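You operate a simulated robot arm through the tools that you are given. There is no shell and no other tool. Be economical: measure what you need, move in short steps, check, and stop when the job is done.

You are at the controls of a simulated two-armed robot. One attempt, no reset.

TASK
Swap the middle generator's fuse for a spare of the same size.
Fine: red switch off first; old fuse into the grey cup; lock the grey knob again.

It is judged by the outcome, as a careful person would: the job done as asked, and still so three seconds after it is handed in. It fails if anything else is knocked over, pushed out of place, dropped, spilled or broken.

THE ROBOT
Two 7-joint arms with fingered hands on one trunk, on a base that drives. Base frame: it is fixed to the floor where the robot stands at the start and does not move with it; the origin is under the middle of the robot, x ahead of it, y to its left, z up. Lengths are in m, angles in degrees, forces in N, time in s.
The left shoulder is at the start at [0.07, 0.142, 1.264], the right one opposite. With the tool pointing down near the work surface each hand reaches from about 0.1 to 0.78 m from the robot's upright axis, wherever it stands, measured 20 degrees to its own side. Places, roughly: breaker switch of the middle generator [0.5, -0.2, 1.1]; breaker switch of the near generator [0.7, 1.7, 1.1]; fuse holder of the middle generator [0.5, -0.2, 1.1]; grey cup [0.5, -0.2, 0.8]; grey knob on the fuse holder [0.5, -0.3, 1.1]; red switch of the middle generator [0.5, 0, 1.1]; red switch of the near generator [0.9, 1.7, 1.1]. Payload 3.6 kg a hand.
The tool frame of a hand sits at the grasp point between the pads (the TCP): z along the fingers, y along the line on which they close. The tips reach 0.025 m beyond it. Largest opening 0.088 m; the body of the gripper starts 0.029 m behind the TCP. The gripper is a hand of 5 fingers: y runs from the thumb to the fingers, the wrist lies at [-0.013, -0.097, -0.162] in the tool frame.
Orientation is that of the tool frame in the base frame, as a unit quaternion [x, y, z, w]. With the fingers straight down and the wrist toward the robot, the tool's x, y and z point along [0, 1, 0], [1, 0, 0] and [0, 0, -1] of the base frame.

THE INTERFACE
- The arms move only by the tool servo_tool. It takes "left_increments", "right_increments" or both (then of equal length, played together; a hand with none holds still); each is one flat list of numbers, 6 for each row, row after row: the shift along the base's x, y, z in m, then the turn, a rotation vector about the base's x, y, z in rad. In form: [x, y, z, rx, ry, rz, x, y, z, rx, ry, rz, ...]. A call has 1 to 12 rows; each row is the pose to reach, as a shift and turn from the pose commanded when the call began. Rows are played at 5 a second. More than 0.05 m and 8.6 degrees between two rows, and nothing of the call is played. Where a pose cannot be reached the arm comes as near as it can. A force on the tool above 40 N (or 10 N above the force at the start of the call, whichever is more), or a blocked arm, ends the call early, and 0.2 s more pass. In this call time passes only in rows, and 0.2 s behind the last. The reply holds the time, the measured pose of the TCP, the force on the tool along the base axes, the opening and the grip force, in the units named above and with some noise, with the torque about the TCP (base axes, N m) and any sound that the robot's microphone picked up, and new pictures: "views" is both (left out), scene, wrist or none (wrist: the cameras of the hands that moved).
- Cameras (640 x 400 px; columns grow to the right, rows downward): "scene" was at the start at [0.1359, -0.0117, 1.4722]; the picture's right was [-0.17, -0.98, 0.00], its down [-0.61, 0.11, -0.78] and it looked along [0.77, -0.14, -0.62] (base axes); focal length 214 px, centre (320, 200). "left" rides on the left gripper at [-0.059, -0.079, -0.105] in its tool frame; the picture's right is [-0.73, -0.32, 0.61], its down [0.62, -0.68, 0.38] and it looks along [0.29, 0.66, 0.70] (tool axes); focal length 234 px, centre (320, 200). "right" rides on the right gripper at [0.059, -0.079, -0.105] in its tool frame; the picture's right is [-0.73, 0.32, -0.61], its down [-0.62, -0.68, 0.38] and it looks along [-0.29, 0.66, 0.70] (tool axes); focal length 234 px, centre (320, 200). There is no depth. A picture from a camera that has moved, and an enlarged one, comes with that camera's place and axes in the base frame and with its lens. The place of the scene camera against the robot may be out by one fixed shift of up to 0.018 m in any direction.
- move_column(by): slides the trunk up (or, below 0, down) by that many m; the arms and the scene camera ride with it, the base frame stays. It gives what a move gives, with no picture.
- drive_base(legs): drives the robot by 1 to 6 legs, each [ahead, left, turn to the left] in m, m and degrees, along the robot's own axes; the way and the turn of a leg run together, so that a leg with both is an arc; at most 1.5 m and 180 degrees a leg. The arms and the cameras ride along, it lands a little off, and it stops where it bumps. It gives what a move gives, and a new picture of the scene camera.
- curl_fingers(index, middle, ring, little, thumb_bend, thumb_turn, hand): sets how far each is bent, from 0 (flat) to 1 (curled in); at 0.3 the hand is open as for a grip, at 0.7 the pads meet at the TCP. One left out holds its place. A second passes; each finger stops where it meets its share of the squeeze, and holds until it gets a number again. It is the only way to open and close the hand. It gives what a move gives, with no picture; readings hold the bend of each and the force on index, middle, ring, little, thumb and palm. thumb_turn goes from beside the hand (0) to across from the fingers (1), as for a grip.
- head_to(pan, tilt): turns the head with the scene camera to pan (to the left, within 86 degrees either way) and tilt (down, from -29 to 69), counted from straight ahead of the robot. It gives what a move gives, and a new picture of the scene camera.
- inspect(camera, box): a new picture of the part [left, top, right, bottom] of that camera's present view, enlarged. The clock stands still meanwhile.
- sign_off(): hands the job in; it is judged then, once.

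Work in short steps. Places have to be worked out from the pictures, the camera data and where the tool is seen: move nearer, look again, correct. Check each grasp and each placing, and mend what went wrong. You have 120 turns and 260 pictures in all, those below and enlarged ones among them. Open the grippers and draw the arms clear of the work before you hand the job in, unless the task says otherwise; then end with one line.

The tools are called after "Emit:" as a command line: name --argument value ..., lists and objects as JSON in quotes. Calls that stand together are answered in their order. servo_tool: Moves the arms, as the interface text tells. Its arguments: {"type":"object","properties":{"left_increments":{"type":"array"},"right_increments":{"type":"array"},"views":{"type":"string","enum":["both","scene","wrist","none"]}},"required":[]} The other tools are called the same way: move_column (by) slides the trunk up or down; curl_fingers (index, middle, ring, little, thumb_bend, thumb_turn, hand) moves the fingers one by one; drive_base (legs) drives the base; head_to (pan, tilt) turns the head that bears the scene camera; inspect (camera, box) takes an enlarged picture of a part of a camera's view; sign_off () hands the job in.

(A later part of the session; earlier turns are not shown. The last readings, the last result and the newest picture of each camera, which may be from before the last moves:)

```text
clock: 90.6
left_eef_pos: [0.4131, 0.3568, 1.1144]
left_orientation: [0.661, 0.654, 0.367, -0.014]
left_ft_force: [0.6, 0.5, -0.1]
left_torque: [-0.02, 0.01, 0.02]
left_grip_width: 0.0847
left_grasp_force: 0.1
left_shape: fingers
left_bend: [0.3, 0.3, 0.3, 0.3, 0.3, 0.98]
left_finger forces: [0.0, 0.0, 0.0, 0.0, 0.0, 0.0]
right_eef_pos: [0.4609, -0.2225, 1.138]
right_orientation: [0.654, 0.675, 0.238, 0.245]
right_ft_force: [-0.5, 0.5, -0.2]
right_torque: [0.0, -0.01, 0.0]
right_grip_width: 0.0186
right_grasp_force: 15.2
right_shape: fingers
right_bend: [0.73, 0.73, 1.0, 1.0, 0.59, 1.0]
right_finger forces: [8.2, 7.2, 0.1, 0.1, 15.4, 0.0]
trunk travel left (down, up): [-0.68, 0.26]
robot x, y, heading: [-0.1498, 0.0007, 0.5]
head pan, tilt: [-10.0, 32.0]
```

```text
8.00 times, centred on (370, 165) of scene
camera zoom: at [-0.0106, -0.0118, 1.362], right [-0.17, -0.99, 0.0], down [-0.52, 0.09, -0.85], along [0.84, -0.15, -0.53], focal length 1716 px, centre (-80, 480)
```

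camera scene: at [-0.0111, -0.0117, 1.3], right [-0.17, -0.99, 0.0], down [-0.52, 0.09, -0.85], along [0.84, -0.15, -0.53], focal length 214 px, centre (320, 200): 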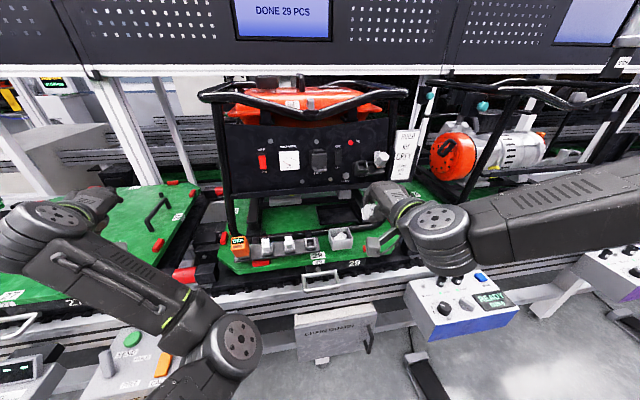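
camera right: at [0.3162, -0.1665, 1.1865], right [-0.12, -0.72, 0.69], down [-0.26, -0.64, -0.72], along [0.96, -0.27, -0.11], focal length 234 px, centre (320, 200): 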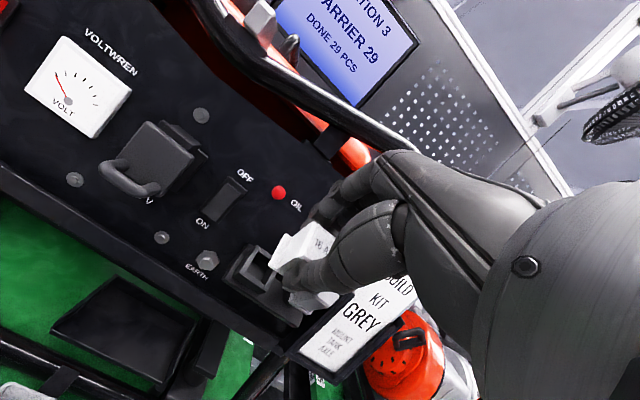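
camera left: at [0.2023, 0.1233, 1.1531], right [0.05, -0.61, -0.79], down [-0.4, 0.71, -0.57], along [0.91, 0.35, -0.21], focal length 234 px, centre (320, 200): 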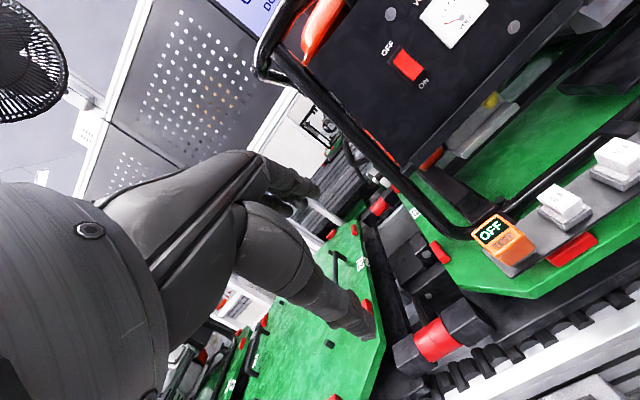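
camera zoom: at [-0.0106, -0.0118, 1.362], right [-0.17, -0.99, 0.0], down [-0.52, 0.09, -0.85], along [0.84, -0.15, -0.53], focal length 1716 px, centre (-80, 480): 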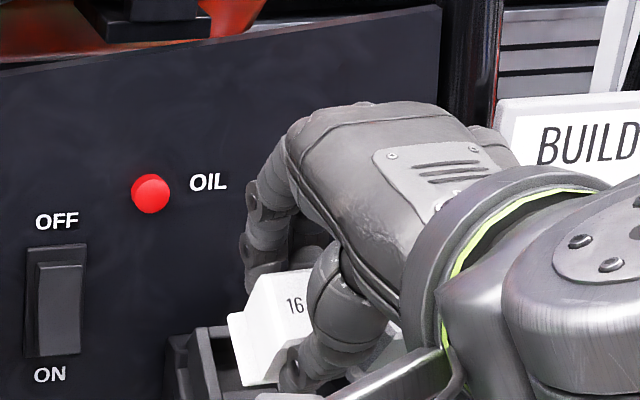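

The flange needs ~3.5 mm up-slope correction (matches the recorded seated pose). I apply it and advance 1.5 cm, watching the force.

Emit:
servo_tool --right_increments '[0.0027, 0.0007, 0.0022, 0, 0, 0, 0.0075, 0.0007, -0.0035, 0, 0, 0, 0.0123, 0.0007, -0.0092, 0, 0, 0]' --views "none"

Emit:
inspect --camera "right" --box '[220, 180, 360, 300]'

Emit:
inspect --camera "scene" --box '[340, 150, 400, 200]'

```text
clock: 91.4
left_eef_pos: [0.4135, 0.3581, 1.1154]
left_orientation: [0.662, 0.654, 0.367, -0.014]
left_ft_force: [0.3, 0.6, -0.9]
left_torque: [0.01, 0.0, -0.01]
left_grip_width: 0.0849
left_grasp_force: 0.0
left_shape: fingers
left_bend: [0.3, 0.3, 0.3, 0.3, 0.3, 0.98]
left_finger forces: [0.1, 0.0, 0.0, 0.0, 0.0, 0.0]
right_eef_pos: [0.4721, -0.2204, 1.1279]
right_orientation: [0.655, 0.674, 0.239, 0.245]
right_ft_force: [0.1, 0.9, -0.6]
right_torque: [0.02, -0.02, -0.02]
right_grip_width: 0.0186
right_grasp_force: 15.7
right_shape: fingers
right_bend: [0.73, 0.73, 1.0, 1.0, 0.59, 1.0]
right_finger forces: [8.2, 7.0, 0.1, 0.0, 15.3, 0.1]
trunk travel left (down, up): [-0.68, 0.26]
robot x, y, heading: [-0.1539, -0.0005, 0.3]
head pan, tilt: [-10.0, 32.0]
```

```text
3.33 times, centred on (290, 240) of right
camera zoom: at [0.3429, -0.1654, 1.158], right [-0.12, -0.72, 0.69], down [-0.26, -0.64, -0.72], along [0.96, -0.27, -0.11], focal length 781 px, centre (420, 67)
```

zoom: 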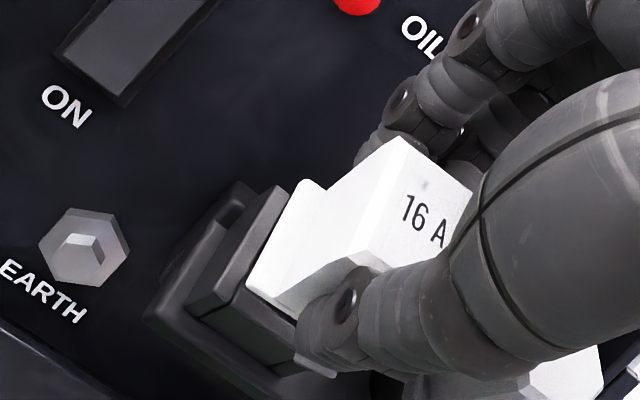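

```text
8.00 times, centred on (370, 175) of scene
camera zoom: at [-0.0108, -0.0118, 1.362], right [-0.17, -0.99, 0.0], down [-0.52, 0.09, -0.85], along [0.84, -0.15, -0.53], focal length 1716 px, centre (-80, 400)
```

zoom: 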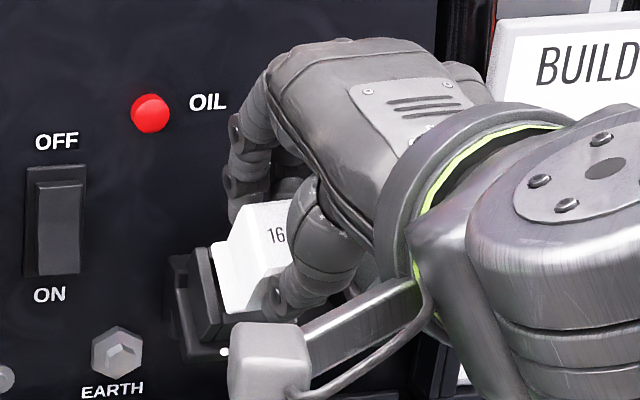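

Nearly there; ~12 mm remain. I trim y by −1.5 mm and press on along the axis in small steps until contact force shows.

Emit:
servo_tool --right_increments '[0.0025, -0.001, -0.0015, 0, 0, 0, 0.005, -0.0015, -0.0045, 0, 0, 0, 0.0075, -0.0015, -0.0075, 0, 0, 0, 0.01, -0.0015, -0.0105, 0, 0, 0]' --views "none"

Emit:
inspect --camera "right" --box '[220, 180, 360, 300]'

Emit:
inspect --camera "scene" --box '[340, 150, 400, 200]'

```text
clock: 92.4
left_eef_pos: [0.4125, 0.3577, 1.1159]
left_orientation: [0.662, 0.653, 0.367, -0.014]
left_ft_force: [-0.1, -0.4, 0.7]
left_torque: [0.0, -0.02, 0.01]
left_grip_width: 0.0848
left_grasp_force: 0.0
left_shape: fingers
left_bend: [0.3, 0.3, 0.3, 0.3, 0.3, 0.98]
left_finger forces: [0.1, 0.0, 0.0, 0.0, 0.0, 0.0]
right_eef_pos: [0.4818, -0.2238, 1.1204]
right_orientation: [0.653, 0.675, 0.24, 0.246]
right_ft_force: [0.7, -1.4, 5.1]
right_torque: [0.05, -0.18, -0.03]
right_grip_width: 0.0189
right_grasp_force: 15.5
right_shape: fingers
right_bend: [0.73, 0.73, 1.0, 1.0, 0.59, 1.0]
right_finger forces: [9.9, 8.4, 0.1, 0.0, 13.8, 0.0]
trunk travel left (down, up): [-0.68, 0.26]
robot x, y, heading: [-0.1537, -0.0004, -0.3]
head pan, tilt: [-10.0, 32.0]
```

```text
3.33 times, centred on (290, 240) of right
camera zoom: at [0.3521, -0.1668, 1.1483], right [-0.13, -0.72, 0.69], down [-0.26, -0.64, -0.72], along [0.96, -0.27, -0.1], focal length 781 px, centre (420, 67)
```

zoom: 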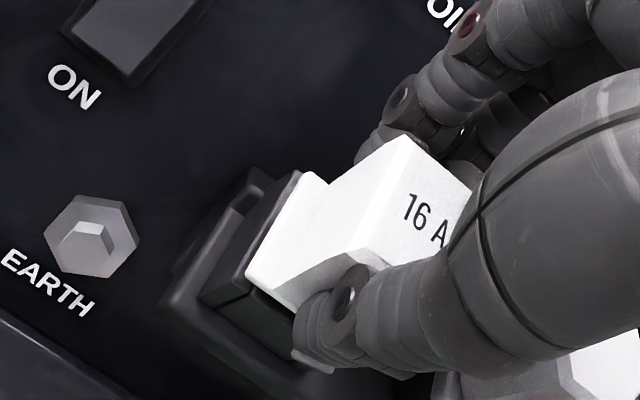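

```text
8.00 times, centred on (370, 175) of scene
camera zoom: at [-0.0117, -0.0116, 1.3622], right [-0.17, -0.99, 0.0], down [-0.52, 0.09, -0.85], along [0.84, -0.15, -0.53], focal length 1716 px, centre (-80, 400)
```

zoom: 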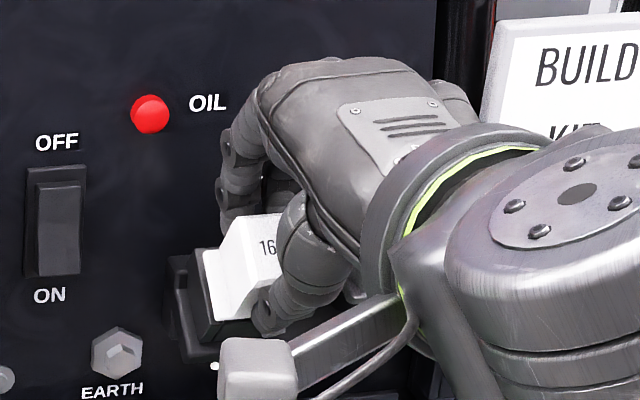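

Contact force of ~5 N has appeared near the computed seat. I press a few millimetres more to see whether it drops in or is fully home.

Emit:
servo_tool --right_increments '[0.0013, 0, -0.0015, 0, 0, 0, 0.0026, 0, -0.003, 0, 0, 0, 0.0039, 0, -0.0046, 0, 0, 0]' --views "none"

Emit:
inspect --camera "right" --box '[220, 180, 360, 300]'

Emit:
inspect --camera "scene" --box '[350, 160, 390, 190]'

```text
clock: 93.2
left_eef_pos: [0.4093, 0.3583, 1.1163]
left_orientation: [0.661, 0.654, 0.368, -0.013]
left_ft_force: [0.8, 0.1, 0.1]
left_torque: [0.01, -0.03, 0.04]
left_grip_width: 0.0847
left_grasp_force: 0.1
left_shape: fingers
left_bend: [0.3, 0.3, 0.3, 0.3, 0.3, 0.98]
left_finger forces: [0.0, 0.1, 0.0, 0.0, 0.1, 0.0]
right_eef_pos: [0.4822, -0.2248, 1.1186]
right_orientation: [0.654, 0.674, 0.24, 0.247]
right_ft_force: [-2.8, -1.9, 19.1]
right_torque: [0.0, -0.26, -0.03]
right_grip_width: 0.0184
right_grasp_force: 17.7
right_shape: fingers
right_bend: [0.73, 0.73, 1.0, 1.0, 0.6, 1.0]
right_finger forces: [12.4, 11.3, 0.0, 0.1, 12.6, 0.1]
trunk travel left (down, up): [-0.68, 0.26]
robot x, y, heading: [-0.1502, 0.0017, -0.2]
head pan, tilt: [-10.0, 32.0]
```

```text
3.33 times, centred on (290, 240) of right
camera zoom: at [0.3528, -0.1672, 1.1458], right [-0.13, -0.72, 0.69], down [-0.26, -0.64, -0.72], along [0.96, -0.27, -0.1], focal length 781 px, centre (420, 67)
```

zoom: 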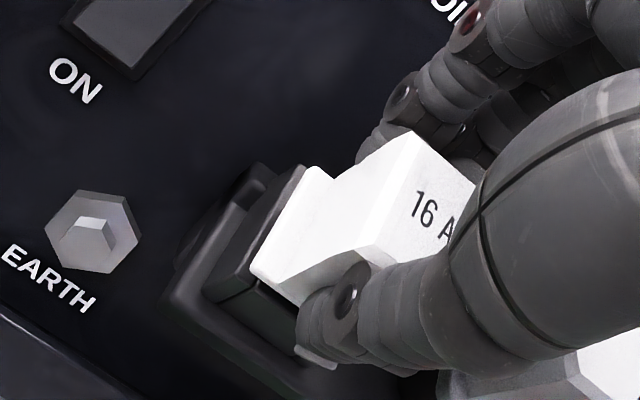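

```text
13.33 times, centred on (370, 175) of scene
camera zoom: at [-0.0157, -0.0112, 1.3627], right [-0.17, -0.98, 0.0], down [-0.52, 0.09, -0.85], along [0.84, -0.15, -0.53], focal length 2860 px, centre (-347, 533)
```

zoom: 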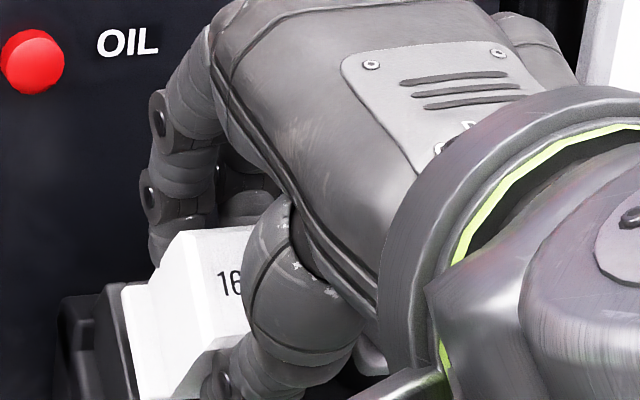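

The reaction is partly up-slope (+s ≈10 N): the fuse bears on the socket's lower lip. I ease off 2 mm, shift ~2.5 mm up-slope, and press again.

Emit:
servo_tool --right_increments '[-0.0013, 0, 0.0015, 0, 0, 0, 0.0006, 0.0005, 0.0031, 0, 0, 0, 0.0019, 0.0005, 0.0016, 0, 0, 0, 0.0026, 0.0005, 0.0008, 0, 0, 0]' --views "none"

Emit:
inspect --camera "right" --box '[220, 180, 360, 300]'

```text
clock: 94.2
left_eef_pos: [0.4083, 0.3574, 1.117]
left_orientation: [0.662, 0.653, 0.368, -0.014]
left_ft_force: [0.5, 0.0, 0.0]
left_torque: [0.02, -0.01, 0.01]
left_grip_width: 0.0849
left_grasp_force: 0.1
left_shape: fingers
left_bend: [0.3, 0.3, 0.3, 0.3, 0.3, 0.98]
left_finger forces: [0.0, 0.0, 0.0, 0.0, 0.1, 0.0]
right_eef_pos: [0.4856, -0.2234, 1.1179]
right_orientation: [0.654, 0.674, 0.239, 0.246]
right_ft_force: [-5.6, -6.5, 14.4]
right_torque: [-0.02, -0.03, -0.04]
right_grip_width: 0.0187
right_grasp_force: 18.1
right_shape: fingers
right_bend: [0.74, 0.73, 1.0, 1.0, 0.6, 1.0]
right_finger forces: [10.3, 10.7, 0.0, 0.1, 14.9, 0.1]
trunk travel left (down, up): [-0.68, 0.26]
robot x, y, heading: [-0.1539, -0.0004, -0.0]
head pan, tilt: [-10.0, 32.0]
```

```text
3.33 times, centred on (290, 240) of right
camera zoom: at [0.3557, -0.167, 1.1457], right [-0.13, -0.72, 0.69], down [-0.26, -0.64, -0.72], along [0.96, -0.27, -0.1], focal length 781 px, centre (420, 67)
```

zoom: 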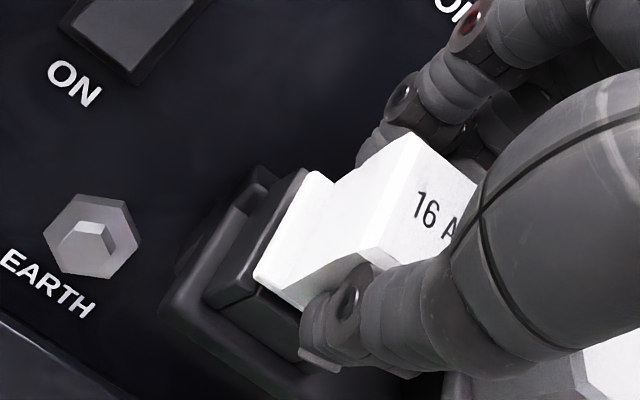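

The flange now sits where the old fuse's flange sat relative to the panel (within ~1 mm), so it's home. I release the fingers and back off to inspect.

Emit:
curl_fingers --hand "right" --index 0.5 --middle 0.5 --thumb_bend 0.48

Emit:
servo_tool --right_increments '[-0.013, 0, 0.0155, 0, 0, 0, -0.03, 0, 0.036, 0, 0, 0, -0.05, 0, 0.06, 0, 0, 0, -0.07, -0.01, 0.08, 0, 0, 0]' --views "none"

Emit:
inspect --camera "right" --box '[190, 200, 330, 310]'

Emit:
inspect --camera "scene" --box '[345, 145, 405, 190]'

```text
clock: 95.2
left_eef_pos: [0.4133, 0.3587, 1.1151]
left_orientation: [0.662, 0.654, 0.367, -0.014]
left_ft_force: [-0.8, 0.1, 0.1]
left_torque: [0.04, -0.01, 0.02]
left_grip_width: 0.0848
left_grasp_force: 0.1
left_shape: fingers
left_bend: [0.3, 0.3, 0.3, 0.3, 0.3, 0.98]
left_finger forces: [0.0, 0.1, 0.0, 0.0, 0.0, 0.0]
right_eef_pos: [0.4877, -0.2226, 1.1144]
right_orientation: [0.654, 0.675, 0.238, 0.244]
right_ft_force: [-1.1, 0.0, -0.6]
right_torque: [-0.01, 0.02, 0.01]
right_grip_width: 0.0431
right_grasp_force: 0.0
right_shape: fingers
right_bend: [0.5, 0.5, 1.0, 1.0, 0.48, 1.0]
right_finger forces: [0.1, 0.1, 0.1, 0.0, 0.1, 0.1]
trunk travel left (down, up): [-0.68, 0.26]
robot x, y, heading: [-0.149, 0.0026, 0.3]
head pan, tilt: [-10.0, 32.0]
```

```text
clock: 96.2
left_eef_pos: [0.4114, 0.3582, 1.115]
left_orientation: [0.662, 0.653, 0.368, -0.014]
left_ft_force: [0.0, -0.7, 0.3]
left_torque: [-0.01, 0.02, 0.01]
left_grip_width: 0.0847
left_grasp_force: 0.1
left_shape: fingers
left_bend: [0.3, 0.3, 0.3, 0.3, 0.3, 0.98]
left_finger forces: [0.0, 0.0, 0.1, 0.0, 0.0, 0.0]
right_eef_pos: [0.4203, -0.2336, 1.1953]
right_orientation: [0.655, 0.674, 0.238, 0.245]
right_ft_force: [0.2, 0.8, -0.4]
right_torque: [0.01, 0.01, 0.0]
right_grip_width: 0.043
right_grasp_force: 0.0
right_shape: fingers
right_bend: [0.5, 0.5, 1.0, 1.0, 0.48, 1.0]
right_finger forces: [0.0, 0.0, 0.0, 0.1, 0.0, 0.1]
trunk travel left (down, up): [-0.68, 0.26]
robot x, y, heading: [-0.1512, 0.0027, -0.0]
head pan, tilt: [-10.0, 32.0]
```

```text
3.64 times, centred on (260, 255) of right
camera zoom: at [0.2899, -0.1773, 1.2244], right [-0.13, -0.72, 0.69], down [-0.26, -0.64, -0.72], along [0.96, -0.27, -0.11], focal length 852 px, centre (538, 0)
```

zoom: 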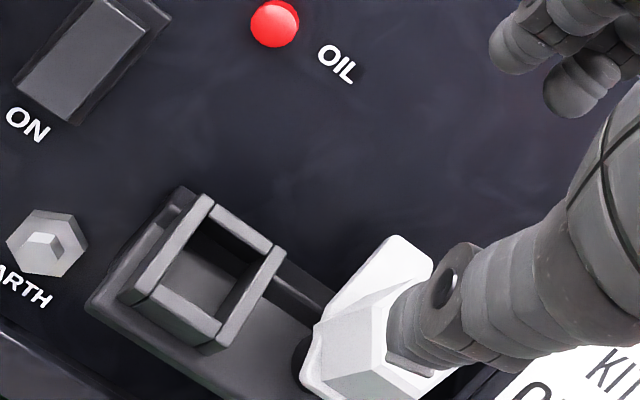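

```text
8.89 times, centred on (375, 168) of scene
camera zoom: at [-0.0127, -0.0125, 1.3622], right [-0.17, -0.99, 0.0], down [-0.52, 0.09, -0.85], along [0.84, -0.15, -0.53], focal length 1906 px, centre (-169, 489)
```

zoom: 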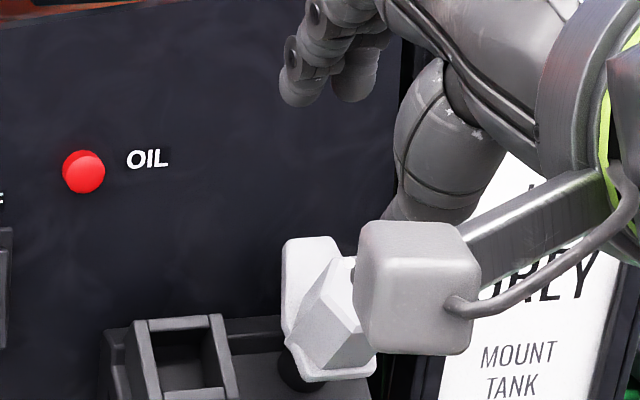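

The socket is empty — the fuse wasn't engaged and is gone from the hand. I search for where it went.

Emit:
inspect --camera "right" --box '[0, 0, 640, 400]'

Emit:
inspect --camera "scene" --box '[210, 150, 430, 300]'

```text
1.00 times, centred on (320, 200) of right (not enlarged: the box is as wide or as high as the picture)
camera zoom: at [0.2899, -0.1773, 1.2244], right [-0.13, -0.72, 0.69], down [-0.26, -0.64, -0.72], along [0.96, -0.27, -0.11], focal length 234 px, centre (320, 200)
```

zoom: 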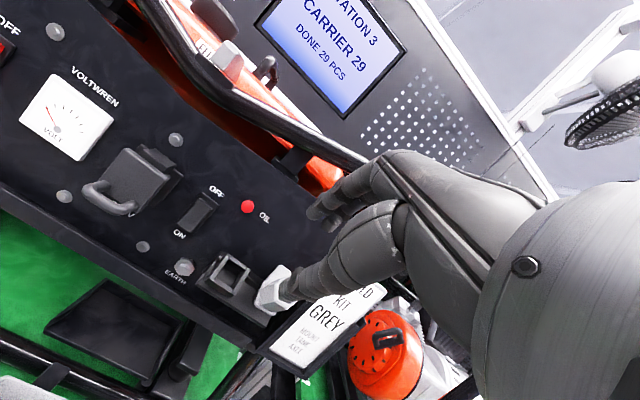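

```text
2.67 times, centred on (320, 225) of scene
camera zoom: at [-0.0127, -0.0125, 1.3622], right [-0.17, -0.99, 0.0], down [-0.52, 0.09, -0.85], along [0.84, -0.15, -0.53], focal length 572 px, centre (320, 133)
```

zoom: 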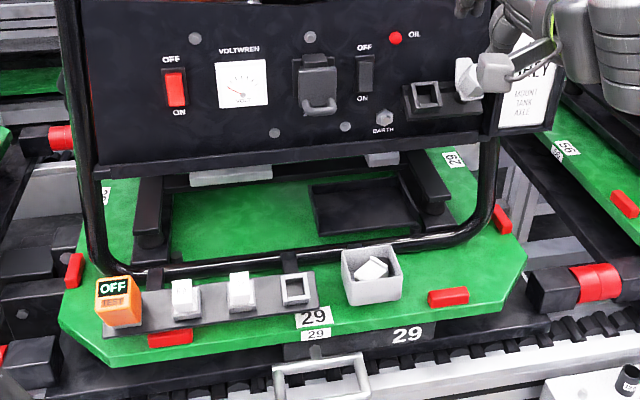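

Emit:
inspect --camera "scene" --box '[315, 235, 375, 270]'

Emit:
head_to --pan -20 --tilt 60

Emit:
inspect --camera "scene" --box '[200, 0, 440, 160]'

```text
10.67 times, centred on (345, 252) of scene
camera zoom: at [-0.0127, -0.0125, 1.3622], right [-0.17, -0.99, 0.0], down [-0.52, 0.09, -0.85], along [0.84, -0.15, -0.53], focal length 2288 px, centre (53, -360)
```

zoom: 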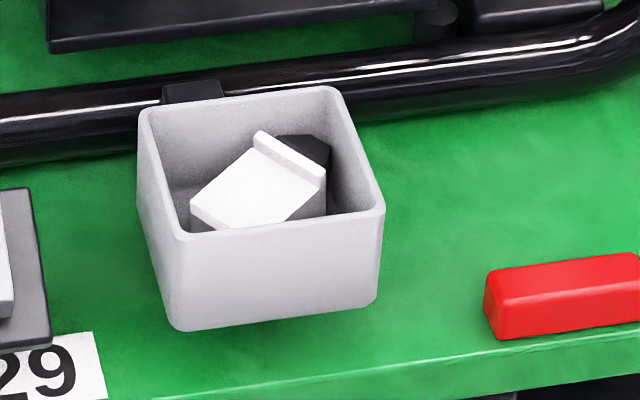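

```text
clock: 97.1
left_eef_pos: [0.4128, 0.3573, 1.1142]
left_orientation: [0.662, 0.654, 0.366, -0.015]
left_ft_force: [0.1, 0.4, -0.3]
left_torque: [-0.01, 0.01, -0.02]
left_grip_width: 0.0849
left_grasp_force: 0.1
left_shape: fingers
left_bend: [0.3, 0.3, 0.3, 0.3, 0.3, 0.98]
left_finger forces: [0.0, 0.1, 0.0, 0.1, 0.0, 0.1]
right_eef_pos: [0.4211, -0.2342, 1.1951]
right_orientation: [0.654, 0.675, 0.238, 0.244]
right_ft_force: [-0.4, -0.1, 0.5]
right_torque: [-0.02, 0.0, -0.03]
right_grip_width: 0.0433
right_grasp_force: 0.1
right_shape: fingers
right_bend: [0.5, 0.5, 1.0, 1.0, 0.48, 1.0]
right_finger forces: [0.0, 0.0, 0.0, 0.1, 0.0, 0.0]
trunk travel left (down, up): [-0.68, 0.26]
robot x, y, heading: [-0.1502, -0.0005, -0.1]
head pan, tilt: [-20.0, 60.0]
camera scene: at [-0.0367, -0.0191, 1.3232], right [-0.34, -0.94, 0.0], down [-0.81, 0.29, -0.5], along [0.47, -0.17, -0.87], focal length 214 px, centre (320, 200)
```

scene: 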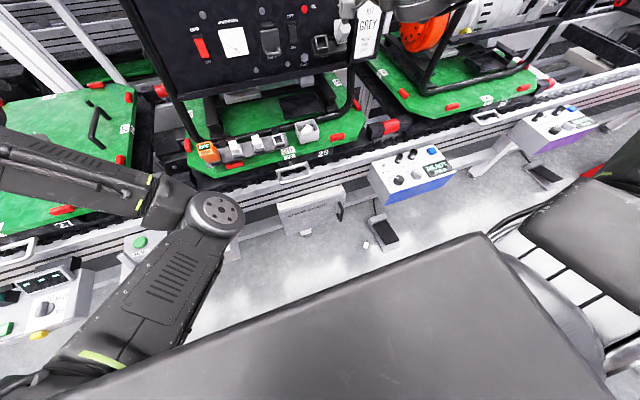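

```text
2.50 times, centred on (320, 80) of scene
camera zoom: at [-0.0367, -0.0191, 1.3232], right [-0.34, -0.94, 0.0], down [-0.81, 0.29, -0.5], along [0.47, -0.17, -0.87], focal length 536 px, centre (320, 500)
```

zoom: 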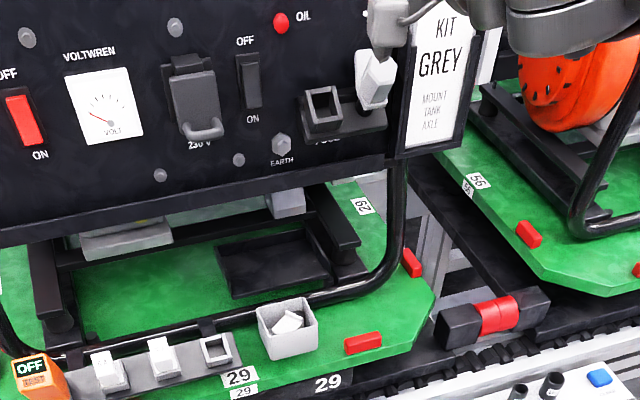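

A small white object seems to lie on the floor near a pedal; I zoom in.

Emit:
inspect --camera "scene" --box '[340, 200, 420, 260]'

Emit:
inspect --camera "scene" --box '[280, 90, 400, 170]'

```text
6.67 times, centred on (380, 230) of scene
camera zoom: at [-0.0367, -0.0191, 1.3232], right [-0.34, -0.94, 0.0], down [-0.81, 0.29, -0.5], along [0.47, -0.17, -0.87], focal length 1430 px, centre (-80, 0)
```

zoom: 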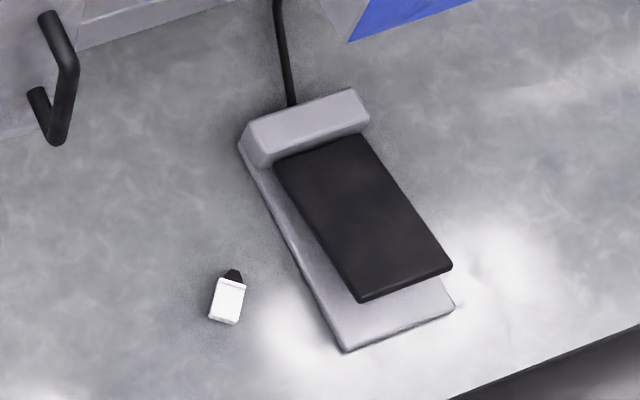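

```text
5.00 times, centred on (340, 130) of scene
camera zoom: at [-0.0367, -0.0191, 1.3232], right [-0.34, -0.94, 0.0], down [-0.81, 0.29, -0.5], along [0.47, -0.17, -0.87], focal length 1072 px, centre (220, 550)
```

zoom: 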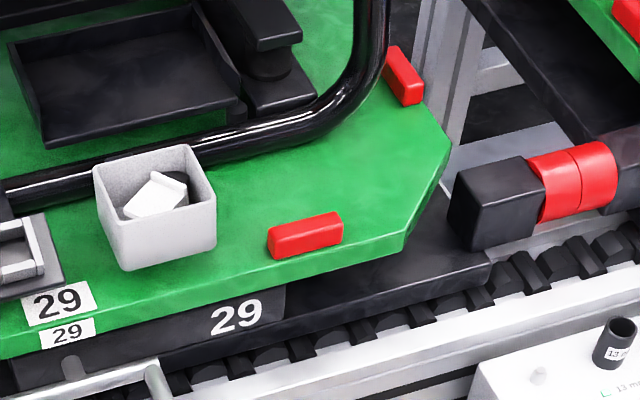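

The spare lies on the floor at about (0.27,-0.44), below the console's overhang: the half-open digits must have hooked its flange on retreat. I'll recover it: back the base away first, then lower the trunk.

Emit:
drive_base --legs '[[-0.35, 0, 0]]'

Emit:
move_column --by -0.5

Emit:
head_to --pan -25 --tilt 40

```text
clock: 99.3
left_eef_pos: [0.0707, 0.3558, 1.1147]
left_orientation: [0.664, 0.651, 0.367, -0.013]
left_ft_force: [0.0, 0.0, 0.1]
left_torque: [0.0, -0.01, -0.02]
left_grip_width: 0.0849
left_grasp_force: 0.0
left_shape: fingers
left_bend: [0.3, 0.3, 0.3, 0.3, 0.3, 0.98]
left_finger forces: [0.1, 0.0, 0.0, 0.0, 0.1, 0.0]
right_eef_pos: [0.0746, -0.2371, 1.1954]
right_orientation: [0.657, 0.672, 0.237, 0.246]
right_ft_force: [0.7, -0.7, 0.2]
right_torque: [-0.01, 0.0, 0.01]
right_grip_width: 0.0431
right_grasp_force: 0.0
right_shape: fingers
right_bend: [0.5, 0.5, 1.0, 1.0, 0.48, 1.0]
right_finger forces: [0.1, 0.1, 0.1, 0.0, 0.0, 0.1]
trunk travel left (down, up): [-0.68, 0.26]
robot x, y, heading: [-0.4981, -0.0026, 0.0]
head pan, tilt: [-20.0, 60.0]
camera scene: at [-0.382, -0.0192, 1.3231], right [-0.35, -0.94, 0.0], down [-0.81, 0.3, -0.5], along [0.47, -0.17, -0.87], focal length 214 px, centre (320, 200)
```

scene: 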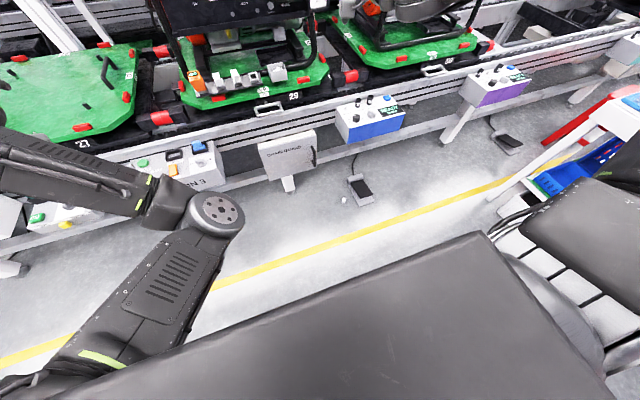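

```text
refused: -0.5 is not a number from -0.4 to 0.4
```

```text
clock: 100.2
left_eef_pos: [0.0697, 0.3552, 1.1148]
left_orientation: [0.664, 0.651, 0.367, -0.014]
left_ft_force: [0.8, -0.3, -0.4]
left_torque: [0.02, 0.01, 0.03]
left_grip_width: 0.0848
left_grasp_force: 0.1
left_shape: fingers
left_bend: [0.3, 0.3, 0.3, 0.3, 0.3, 0.98]
left_finger forces: [0.0, 0.0, 0.1, 0.1, 0.0, 0.1]
right_eef_pos: [0.0748, -0.2364, 1.1948]
right_orientation: [0.657, 0.672, 0.237, 0.245]
right_ft_force: [0.2, 0.0, 0.0]
right_torque: [-0.01, -0.01, -0.03]
right_grip_width: 0.0431
right_grasp_force: 0.0
right_shape: fingers
right_bend: [0.5, 0.5, 1.0, 1.0, 0.48, 1.0]
right_finger forces: [0.0, 0.1, 0.0, 0.0, 0.0, 0.0]
trunk travel left (down, up): [-0.68, 0.26]
robot x, y, heading: [-0.4976, 0.0026, -0.3]
head pan, tilt: [-25.0, 40.0]
camera scene: at [-0.3679, -0.0323, 1.3498], right [-0.43, -0.9, 0.0], down [-0.58, 0.28, -0.77], along [0.69, -0.33, -0.64], focal length 214 px, centre (320, 200)
```

scene: 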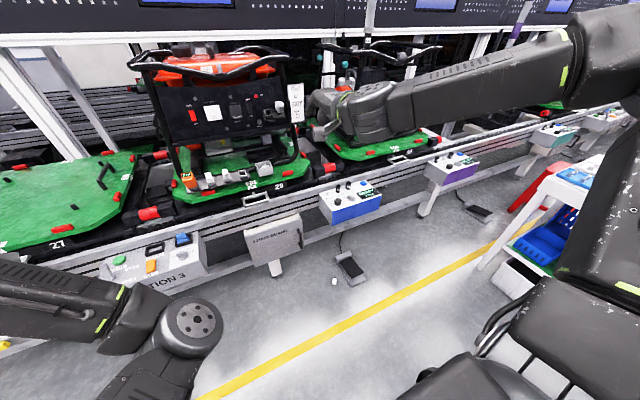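

The fuse is confirmed at (0.264,-0.442) on the floor. I lower the trunk in two steps with the arms clear.

Emit:
move_column --by -0.4

Emit:
move_column --by -0.2

Emit:
servo_tool --right_increments '[-0.02, -0.02, 0.0, 0, 0.12, 0, -0.02, -0.05, 0, 0, 0.24, 0, -0.02, -0.09, 0, 0, 0.36, 0, 0.0, -0.13, -0.02, 0, 0.48, 0, 0.03, -0.16, -0.04, 0, 0.6, 0, 0.06, -0.19, -0.06, 0, 0.7, 0]' --views "both"

```text
clock: 104.0
left_eef_pos: [0.0695, 0.3546, 0.715]
left_orientation: [0.664, 0.651, 0.367, -0.013]
left_ft_force: [-0.5, 0.4, -0.2]
left_torque: [-0.01, -0.01, -0.04]
left_grip_width: 0.085
left_grasp_force: 0.1
left_shape: fingers
left_bend: [0.3, 0.3, 0.3, 0.3, 0.3, 0.98]
left_finger forces: [0.0, 0.1, 0.1, 0.1, 0.0, 0.0]
right_eef_pos: [0.0744, -0.2371, 0.7952]
right_orientation: [0.657, 0.673, 0.237, 0.245]
right_ft_force: [-0.5, 0.0, -0.1]
right_torque: [-0.03, 0.01, -0.01]
right_grip_width: 0.0432
right_grasp_force: 0.1
right_shape: fingers
right_bend: [0.5, 0.5, 1.0, 1.0, 0.48, 1.0]
right_finger forces: [0.0, 0.0, 0.0, 0.1, 0.0, 0.1]
trunk travel left (down, up): [-0.28, 0.66]
robot x, y, heading: [-0.496, 0.0002, -0.0]
head pan, tilt: [-25.0, 40.0]
```

```text
clock: 106.2
left_eef_pos: [0.071, 0.355, 0.5155]
left_orientation: [0.664, 0.651, 0.367, -0.012]
left_ft_force: [0.4, 0.1, 0.2]
left_torque: [-0.01, -0.01, 0.02]
left_grip_width: 0.0849
left_grasp_force: 0.1
left_shape: fingers
left_bend: [0.3, 0.3, 0.3, 0.3, 0.3, 0.98]
left_finger forces: [0.0, 0.0, 0.0, 0.0, 0.0, 0.0]
right_eef_pos: [0.0736, -0.2367, 0.5959]
right_orientation: [0.657, 0.672, 0.238, 0.246]
right_ft_force: [-0.4, -0.5, 0.2]
right_torque: [0.0, -0.01, 0.0]
right_grip_width: 0.0432
right_grasp_force: 0.0
right_shape: fingers
right_bend: [0.5, 0.5, 1.0, 1.0, 0.48, 1.0]
right_finger forces: [0.1, 0.0, 0.0, 0.0, 0.1, 0.1]
trunk travel left (down, up): [-0.08, 0.86]
robot x, y, heading: [-0.4919, 0.0016, -0.4]
head pan, tilt: [-25.0, 40.0]
```

```text
clock: 107.6
left_eef_pos: [0.0691, 0.3571, 0.5155]
left_orientation: [0.664, 0.651, 0.366, -0.012]
left_ft_force: [-0.5, 0.3, 0.9]
left_torque: [-0.05, -0.02, -0.05]
left_grip_width: 0.0848
left_grasp_force: 0.1
left_shape: fingers
left_bend: [0.3, 0.3, 0.3, 0.3, 0.3, 0.98]
left_finger forces: [0.1, 0.1, 0.0, 0.0, 0.0, 0.1]
right_eef_pos: [0.1278, -0.4186, 0.5358]
right_orientation: [0.697, 0.717, -0.005, 0.005]
right_ft_force: [0.4, 1.0, 3.3]
right_torque: [-0.09, 0.02, -0.02]
right_grip_width: 0.0432
right_grasp_force: 0.1
right_shape: fingers
right_bend: [0.5, 0.5, 1.0, 1.0, 0.48, 1.0]
right_finger forces: [0.1, 0.1, 0.1, 0.0, 0.0, 0.0]
right hand out of reach, approached as far as the arm can: row 6
trunk travel left (down, up): [-0.08, 0.86]
robot x, y, heading: [-0.4966, 0.0001, -0.1]
head pan, tilt: [-25.0, 40.0]
camera scene: at [-0.3686, -0.031, 0.7502], right [-0.43, -0.9, 0.0], down [-0.58, 0.27, -0.77], along [0.69, -0.33, -0.64], focal length 214 px, centre (320, 200)
camera right: at [0.0486, -0.3614, 0.6398], right [0.34, -0.71, 0.62], down [-0.66, -0.65, -0.37], along [0.66, -0.28, -0.69], focal length 234 px, centre (320, 200)
```

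scene: 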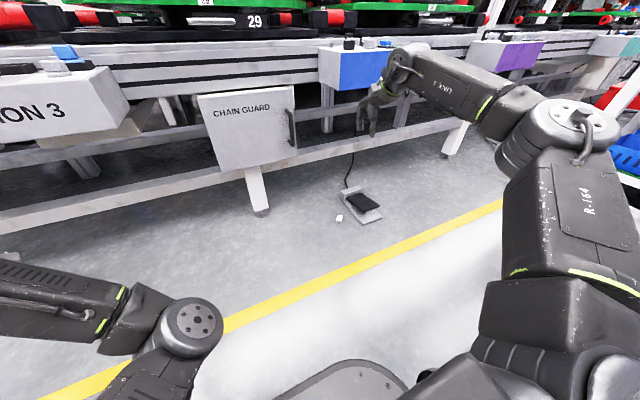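
right: 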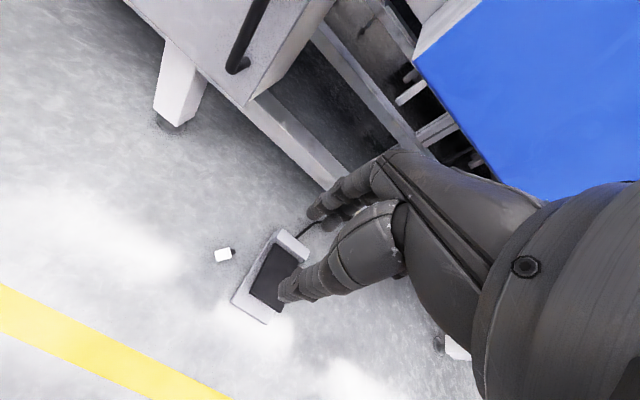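

I see the fuse beside the pedal at (0.267,-0.444). The hand is close under the console, so I pull it back and down first.

Emit:
servo_tool --right_increments '[-0.045, 0, 0, 0, 0, 0, -0.09, 0.0, -0.01, 0, 0, 0, -0.13, 0, -0.04, 0, 0, 0, -0.15, 0, -0.08, 0, 0, 0, -0.16, 0, -0.12, 0, 0, 0, -0.16, 0, -0.16, 0, 0, 0, -0.16, 0, -0.2, 0, 0, 0, -0.16, 0, -0.24, 0, 0, 0]' --views "none"

Emit:
move_column --by -0.08

```text
clock: 109.4
left_eef_pos: [0.0704, 0.3555, 0.5154]
left_orientation: [0.664, 0.651, 0.367, -0.014]
left_ft_force: [-0.1, -0.4, -1.1]
left_torque: [0.0, 0.03, 0.01]
left_grip_width: 0.0849
left_grasp_force: 0.1
left_shape: fingers
left_bend: [0.3, 0.3, 0.3, 0.3, 0.3, 0.98]
left_finger forces: [0.1, 0.0, 0.1, 0.0, 0.1, 0.0]
right_eef_pos: [-0.029, -0.4169, 0.2961]
right_orientation: [0.698, 0.716, -0.002, 0.0]
right_ft_force: [0.1, 0.7, -0.1]
right_torque: [-0.01, -0.03, 0.0]
right_grip_width: 0.0434
right_grasp_force: 0.0
right_shape: fingers
right_bend: [0.5, 0.5, 1.0, 1.0, 0.48, 1.0]
right_finger forces: [0.0, 0.1, 0.0, 0.0, 0.0, 0.0]
trunk travel left (down, up): [-0.08, 0.86]
robot x, y, heading: [-0.4981, 0.0012, -0.4]
head pan, tilt: [-25.0, 40.0]
```

```text
clock: 110.5
left_eef_pos: [0.0698, 0.3546, 0.4343]
left_orientation: [0.665, 0.651, 0.366, -0.013]
left_ft_force: [0.5, 0.0, -0.3]
left_torque: [0.0, -0.02, 0.01]
left_grip_width: 0.0845
left_grasp_force: 0.1
left_shape: fingers
left_bend: [0.3, 0.3, 0.3, 0.3, 0.3, 0.98]
left_finger forces: [0.0, 0.1, 0.0, 0.0, 0.0, 0.1]
right_eef_pos: [-0.0301, -0.4167, 0.2172]
right_orientation: [0.698, 0.716, -0.002, 0.0]
right_ft_force: [0.0, -0.6, -0.9]
right_torque: [-0.01, -0.03, 0.02]
right_grip_width: 0.0432
right_grasp_force: 0.0
right_shape: fingers
right_bend: [0.5, 0.5, 1.0, 1.0, 0.48, 1.0]
right_finger forces: [0.1, 0.0, 0.1, 0.0, 0.0, 0.0]
trunk travel left (down, up): [0.0, 0.94]
robot x, y, heading: [-0.4935, -0.0013, -0.6]
head pan, tilt: [-25.0, 40.0]
```

Low reach works. I drive forward 0.13 and right 0.15 so the fuse is within comfortable reach.

Emit:
drive_base --legs '[[0.13, -0.15, 0]]'

Emit:
inspect --camera "right" --box '[0, 0, 640, 400]'

```text
clock: 112.1
left_eef_pos: [0.1984, 0.203, 0.4348]
left_orientation: [0.665, 0.65, 0.367, -0.012]
left_ft_force: [-0.4, 0.6, -0.6]
left_torque: [-0.02, -0.01, -0.04]
left_grip_width: 0.0849
left_grasp_force: 0.0
left_shape: fingers
left_bend: [0.3, 0.3, 0.3, 0.3, 0.3, 0.98]
left_finger forces: [0.1, 0.0, 0.1, 0.0, 0.0, 0.0]
right_eef_pos: [0.0982, -0.5699, 0.2185]
right_orientation: [0.699, 0.715, -0.004, 0.0]
right_ft_force: [0.2, -0.2, -0.6]
right_torque: [0.01, 0.04, 0.0]
right_grip_width: 0.0434
right_grasp_force: 0.0
right_shape: fingers
right_bend: [0.5, 0.5, 1.0, 1.0, 0.48, 1.0]
right_finger forces: [0.0, 0.0, 0.0, 0.0, 0.0, 0.0]
trunk travel left (down, up): [0.0, 0.94]
robot x, y, heading: [-0.3666, -0.1519, -0.6]
head pan, tilt: [-25.0, 40.0]
camera scene: at [-0.2399, -0.1835, 0.6698], right [-0.43, -0.9, 0.0], down [-0.58, 0.28, -0.77], along [0.69, -0.33, -0.64], focal length 214 px, centre (320, 200)
```

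scene: 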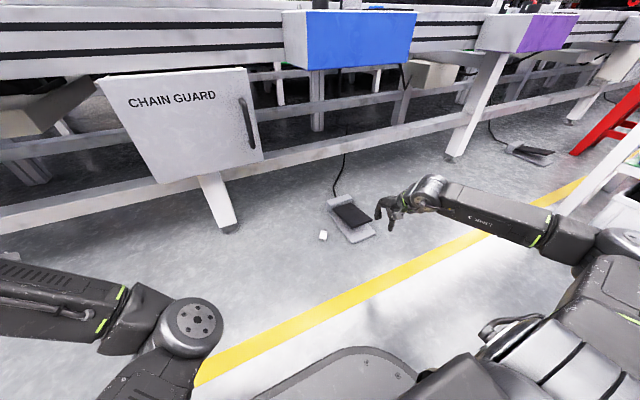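

```text
1.00 times, centred on (320, 200) of right (not enlarged: the box is as wide or as high as the picture)
camera zoom: at [0.0174, -0.5112, 0.3222], right [0.34, -0.72, 0.61], down [-0.67, -0.64, -0.38], along [0.66, -0.28, -0.7], focal length 234 px, centre (320, 200)
```

zoom: 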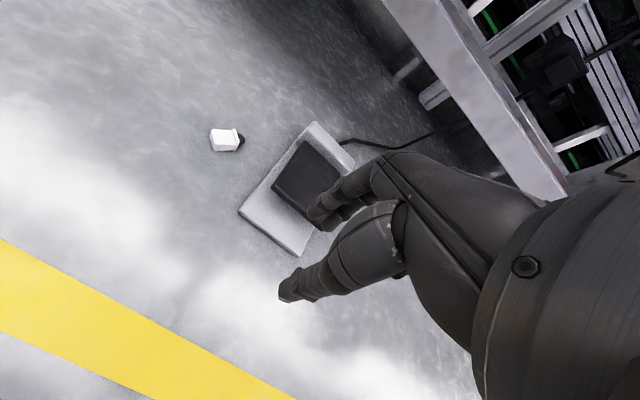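

Emit:
inspect --camera "right" --box '[190, 110, 270, 170]'

```text
6.67 times, centred on (230, 140) of right
camera zoom: at [0.0174, -0.5112, 0.3222], right [0.34, -0.72, 0.61], down [-0.67, -0.64, -0.38], along [0.66, -0.28, -0.7], focal length 1561 px, centre (920, 600)
```

zoom: 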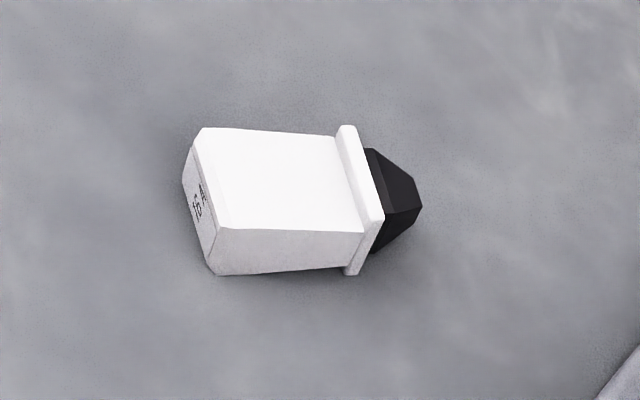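

The fuse lies on its side: cap centre ≈ (0.264,-0.447), plug pointing (+0.81,-0.585). I'll grasp it with the hand leaning ~55° along that direction, so it can later be inserted directly with the hand tilted in from the right. First the yaw.

Emit:
curl_fingers --hand "right" --index 0.42 --middle 1 --thumb_bend 0.42

Emit:
servo_tool --right_increments '[0.007, 0.02, 0, 0, 0, 0.135, 0.015, 0.04, 0, 0, 0, 0.27, 0.022, 0.062, 0, 0, 0, 0.405, 0.03, 0.085, 0, 0, 0, 0.54, 0.037, 0.107, 0, 0, 0, 0.675, 0.045, 0.13, 0, 0, 0, 0.81, 0.052, 0.15, 0, 0, 0, 0.945]' --views "none"

Emit:
servo_tool --right_increments '[0.006, 0.004, -0.01, -0.08, -0.111, 0, 0.012, 0.008, -0.025, -0.16, -0.222, 0, 0.018, 0.012, -0.04, -0.24, -0.333, 0, 0.024, 0.016, -0.055, -0.32, -0.444, 0, 0.03, 0.02, -0.07, -0.4, -0.555, 0, 0.036, 0.024, -0.085, -0.48, -0.666, 0, 0.04, 0.026, -0.095, -0.56, -0.777, 0]' --views "both"

```text
clock: 113.1
left_eef_pos: [0.1988, 0.2045, 0.4355]
left_orientation: [0.665, 0.65, 0.367, -0.013]
left_ft_force: [0.6, 0.2, 0.2]
left_torque: [0.03, 0.0, 0.02]
left_grip_width: 0.0848
left_grasp_force: 0.0
left_shape: fingers
left_bend: [0.3, 0.3, 0.3, 0.3, 0.3, 0.98]
left_finger forces: [0.0, 0.0, 0.0, 0.0, 0.0, 0.0]
right_eef_pos: [0.0979, -0.5683, 0.2167]
right_orientation: [0.698, 0.716, -0.003, 0.0]
right_ft_force: [-0.3, -0.1, 0.6]
right_torque: [0.03, 0.02, 0.03]
right_grip_width: 0.0587
right_grasp_force: 0.1
right_shape: fingers
right_bend: [0.42, 1.0, 1.0, 1.0, 0.42, 0.99]
right_finger forces: [0.0, 0.0, 0.0, 0.0, 0.0, 0.1]
trunk travel left (down, up): [0.0, 0.94]
robot x, y, heading: [-0.3712, -0.1524, -0.3]
head pan, tilt: [-25.0, 40.0]
```

```text
clock: 114.7
left_eef_pos: [0.1984, 0.204, 0.4348]
left_orientation: [0.665, 0.65, 0.367, -0.013]
left_ft_force: [0.6, -1.7, 0.0]
left_torque: [0.04, 0.03, 0.03]
left_grip_width: 0.0848
left_grasp_force: 0.0
left_shape: fingers
left_bend: [0.3, 0.3, 0.3, 0.3, 0.3, 0.98]
left_finger forces: [0.0, 0.1, 0.1, 0.0, 0.0, 0.0]
right_eef_pos: [0.11, -0.3335, 0.1992]
right_orientation: [0.367, 0.929, 0.05, -0.01]
right_ft_force: [-1.5, -1.0, -2.5]
right_torque: [0.2, -0.11, -0.03]
right_grip_width: 0.0587
right_grasp_force: 0.0
right_shape: fingers
right_bend: [0.42, 1.0, 1.0, 1.0, 0.42, 0.99]
right_finger forces: [0.0, 0.0, 0.0, 0.0, 0.0, 0.0]
right hand out of reach, approached as far as the arm can: row 3, 4, 5, 6, 7
trunk travel left (down, up): [0.0, 0.94]
robot x, y, heading: [-0.3647, -0.1452, -0.7]
head pan, tilt: [-25.0, 40.0]
```

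```text
clock: 116.3
left_eef_pos: [0.1997, 0.2045, 0.4342]
left_orientation: [0.665, 0.651, 0.366, -0.014]
left_ft_force: [1.3, 0.6, -0.4]
left_torque: [0.03, -0.01, -0.02]
left_grip_width: 0.0848
left_grasp_force: 0.0
left_shape: fingers
left_bend: [0.3, 0.3, 0.3, 0.3, 0.3, 0.98]
left_finger forces: [0.0, 0.1, 0.0, 0.0, 0.0, 0.0]
right_eef_pos: [0.1342, -0.3196, 0.1363]
right_orientation: [0.339, 0.903, -0.011, 0.264]
right_ft_force: [0.2, -0.7, 0.7]
right_torque: [0.0, -0.01, 0.02]
right_grip_width: 0.0588
right_grasp_force: 0.0
right_shape: fingers
right_bend: [0.42, 1.0, 1.0, 1.0, 0.42, 0.99]
right_finger forces: [0.0, 0.1, 0.1, 0.0, 0.0, 0.1]
right hand out of reach, approached as far as the arm can: row 4, 5, 6, 7
trunk travel left (down, up): [0.0, 0.94]
robot x, y, heading: [-0.3683, -0.1502, -0.8]
head pan, tilt: [-25.0, 40.0]
camera scene: at [-0.2399, -0.1835, 0.6698], right [-0.43, -0.9, 0.0], down [-0.58, 0.28, -0.77], along [0.69, -0.33, -0.64], focal length 214 px, centre (320, 200)
camera right: at [-0.0008, -0.3244, 0.1846], right [0.37, -0.07, 0.93], down [0.15, -0.98, -0.14], along [0.92, 0.19, -0.35], focal length 234 px, centre (320, 200)
```

scene: 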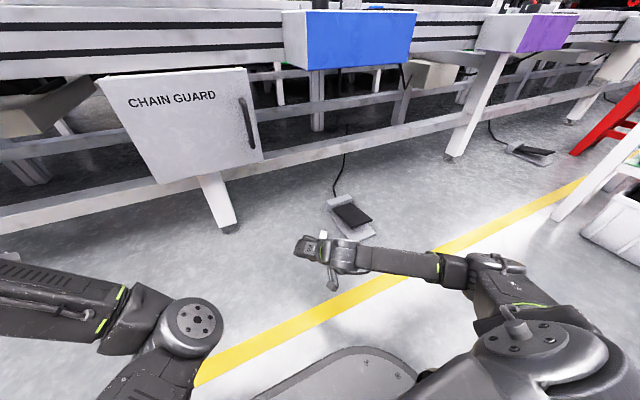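
right: 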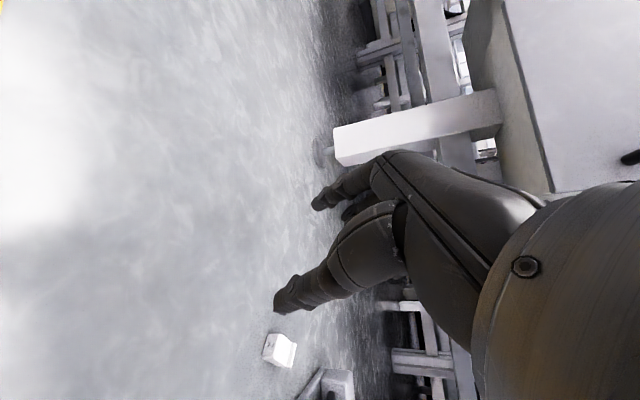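

Lean reached ~30° here, limited by the arm. That's usable: pick it like this and straighten the fuse in the pinch later against a fixed face. I move over the fuse.

Emit:
servo_tool --right_increments '[0.027, -0.03, 0, 0, 0, 0, 0.054, -0.06, 0, 0, 0, 0, 0.08, -0.09, -0.005, 0, 0, 0, 0.106, -0.12, -0.016, 0, 0, 0]' --views "wrist"

Emit:
inspect --camera "right" --box '[200, 180, 380, 330]'

```text
clock: 117.3
left_eef_pos: [0.199, 0.2033, 0.4349]
left_orientation: [0.664, 0.651, 0.368, -0.013]
left_ft_force: [-0.3, 0.3, -0.3]
left_torque: [-0.02, -0.01, -0.01]
left_grip_width: 0.0848
left_grasp_force: 0.1
left_shape: fingers
left_bend: [0.3, 0.3, 0.3, 0.3, 0.3, 0.98]
left_finger forces: [0.0, 0.0, 0.0, 0.0, 0.0, 0.0]
right_eef_pos: [0.2426, -0.4413, 0.1196]
right_orientation: [0.34, 0.902, -0.01, 0.264]
right_ft_force: [0.0, -0.6, 0.1]
right_torque: [-0.01, 0.0, 0.01]
right_grip_width: 0.0592
right_grasp_force: 0.0
right_shape: fingers
right_bend: [0.42, 1.0, 1.0, 1.0, 0.42, 0.99]
right_finger forces: [0.0, 0.1, 0.0, 0.0, 0.0, 0.0]
trunk travel left (down, up): [0.0, 0.94]
robot x, y, heading: [-0.3695, -0.1523, -0.1]
head pan, tilt: [-25.0, 40.0]
camera right: at [0.1062, -0.4453, 0.1688], right [0.37, -0.07, 0.93], down [0.15, -0.98, -0.14], along [0.92, 0.19, -0.35], focal length 234 px, centre (320, 200)
```

right: 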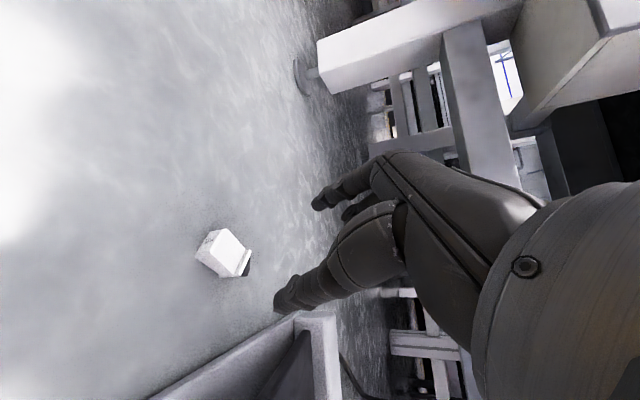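

```text
2.67 times, centred on (290, 255) of right
camera zoom: at [0.1062, -0.4453, 0.1688], right [0.37, -0.07, 0.93], down [0.15, -0.98, -0.14], along [0.92, 0.19, -0.35], focal length 624 px, centre (400, 53)
```

zoom: 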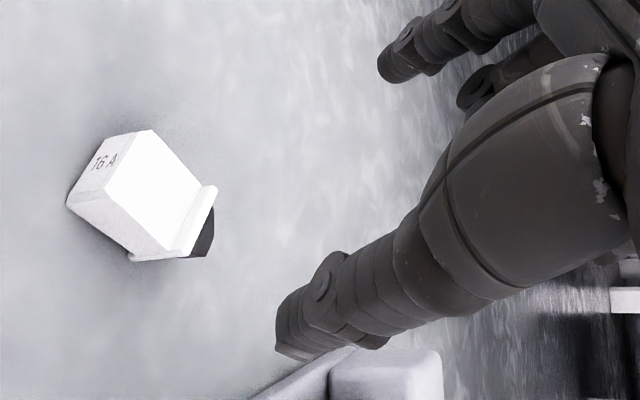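

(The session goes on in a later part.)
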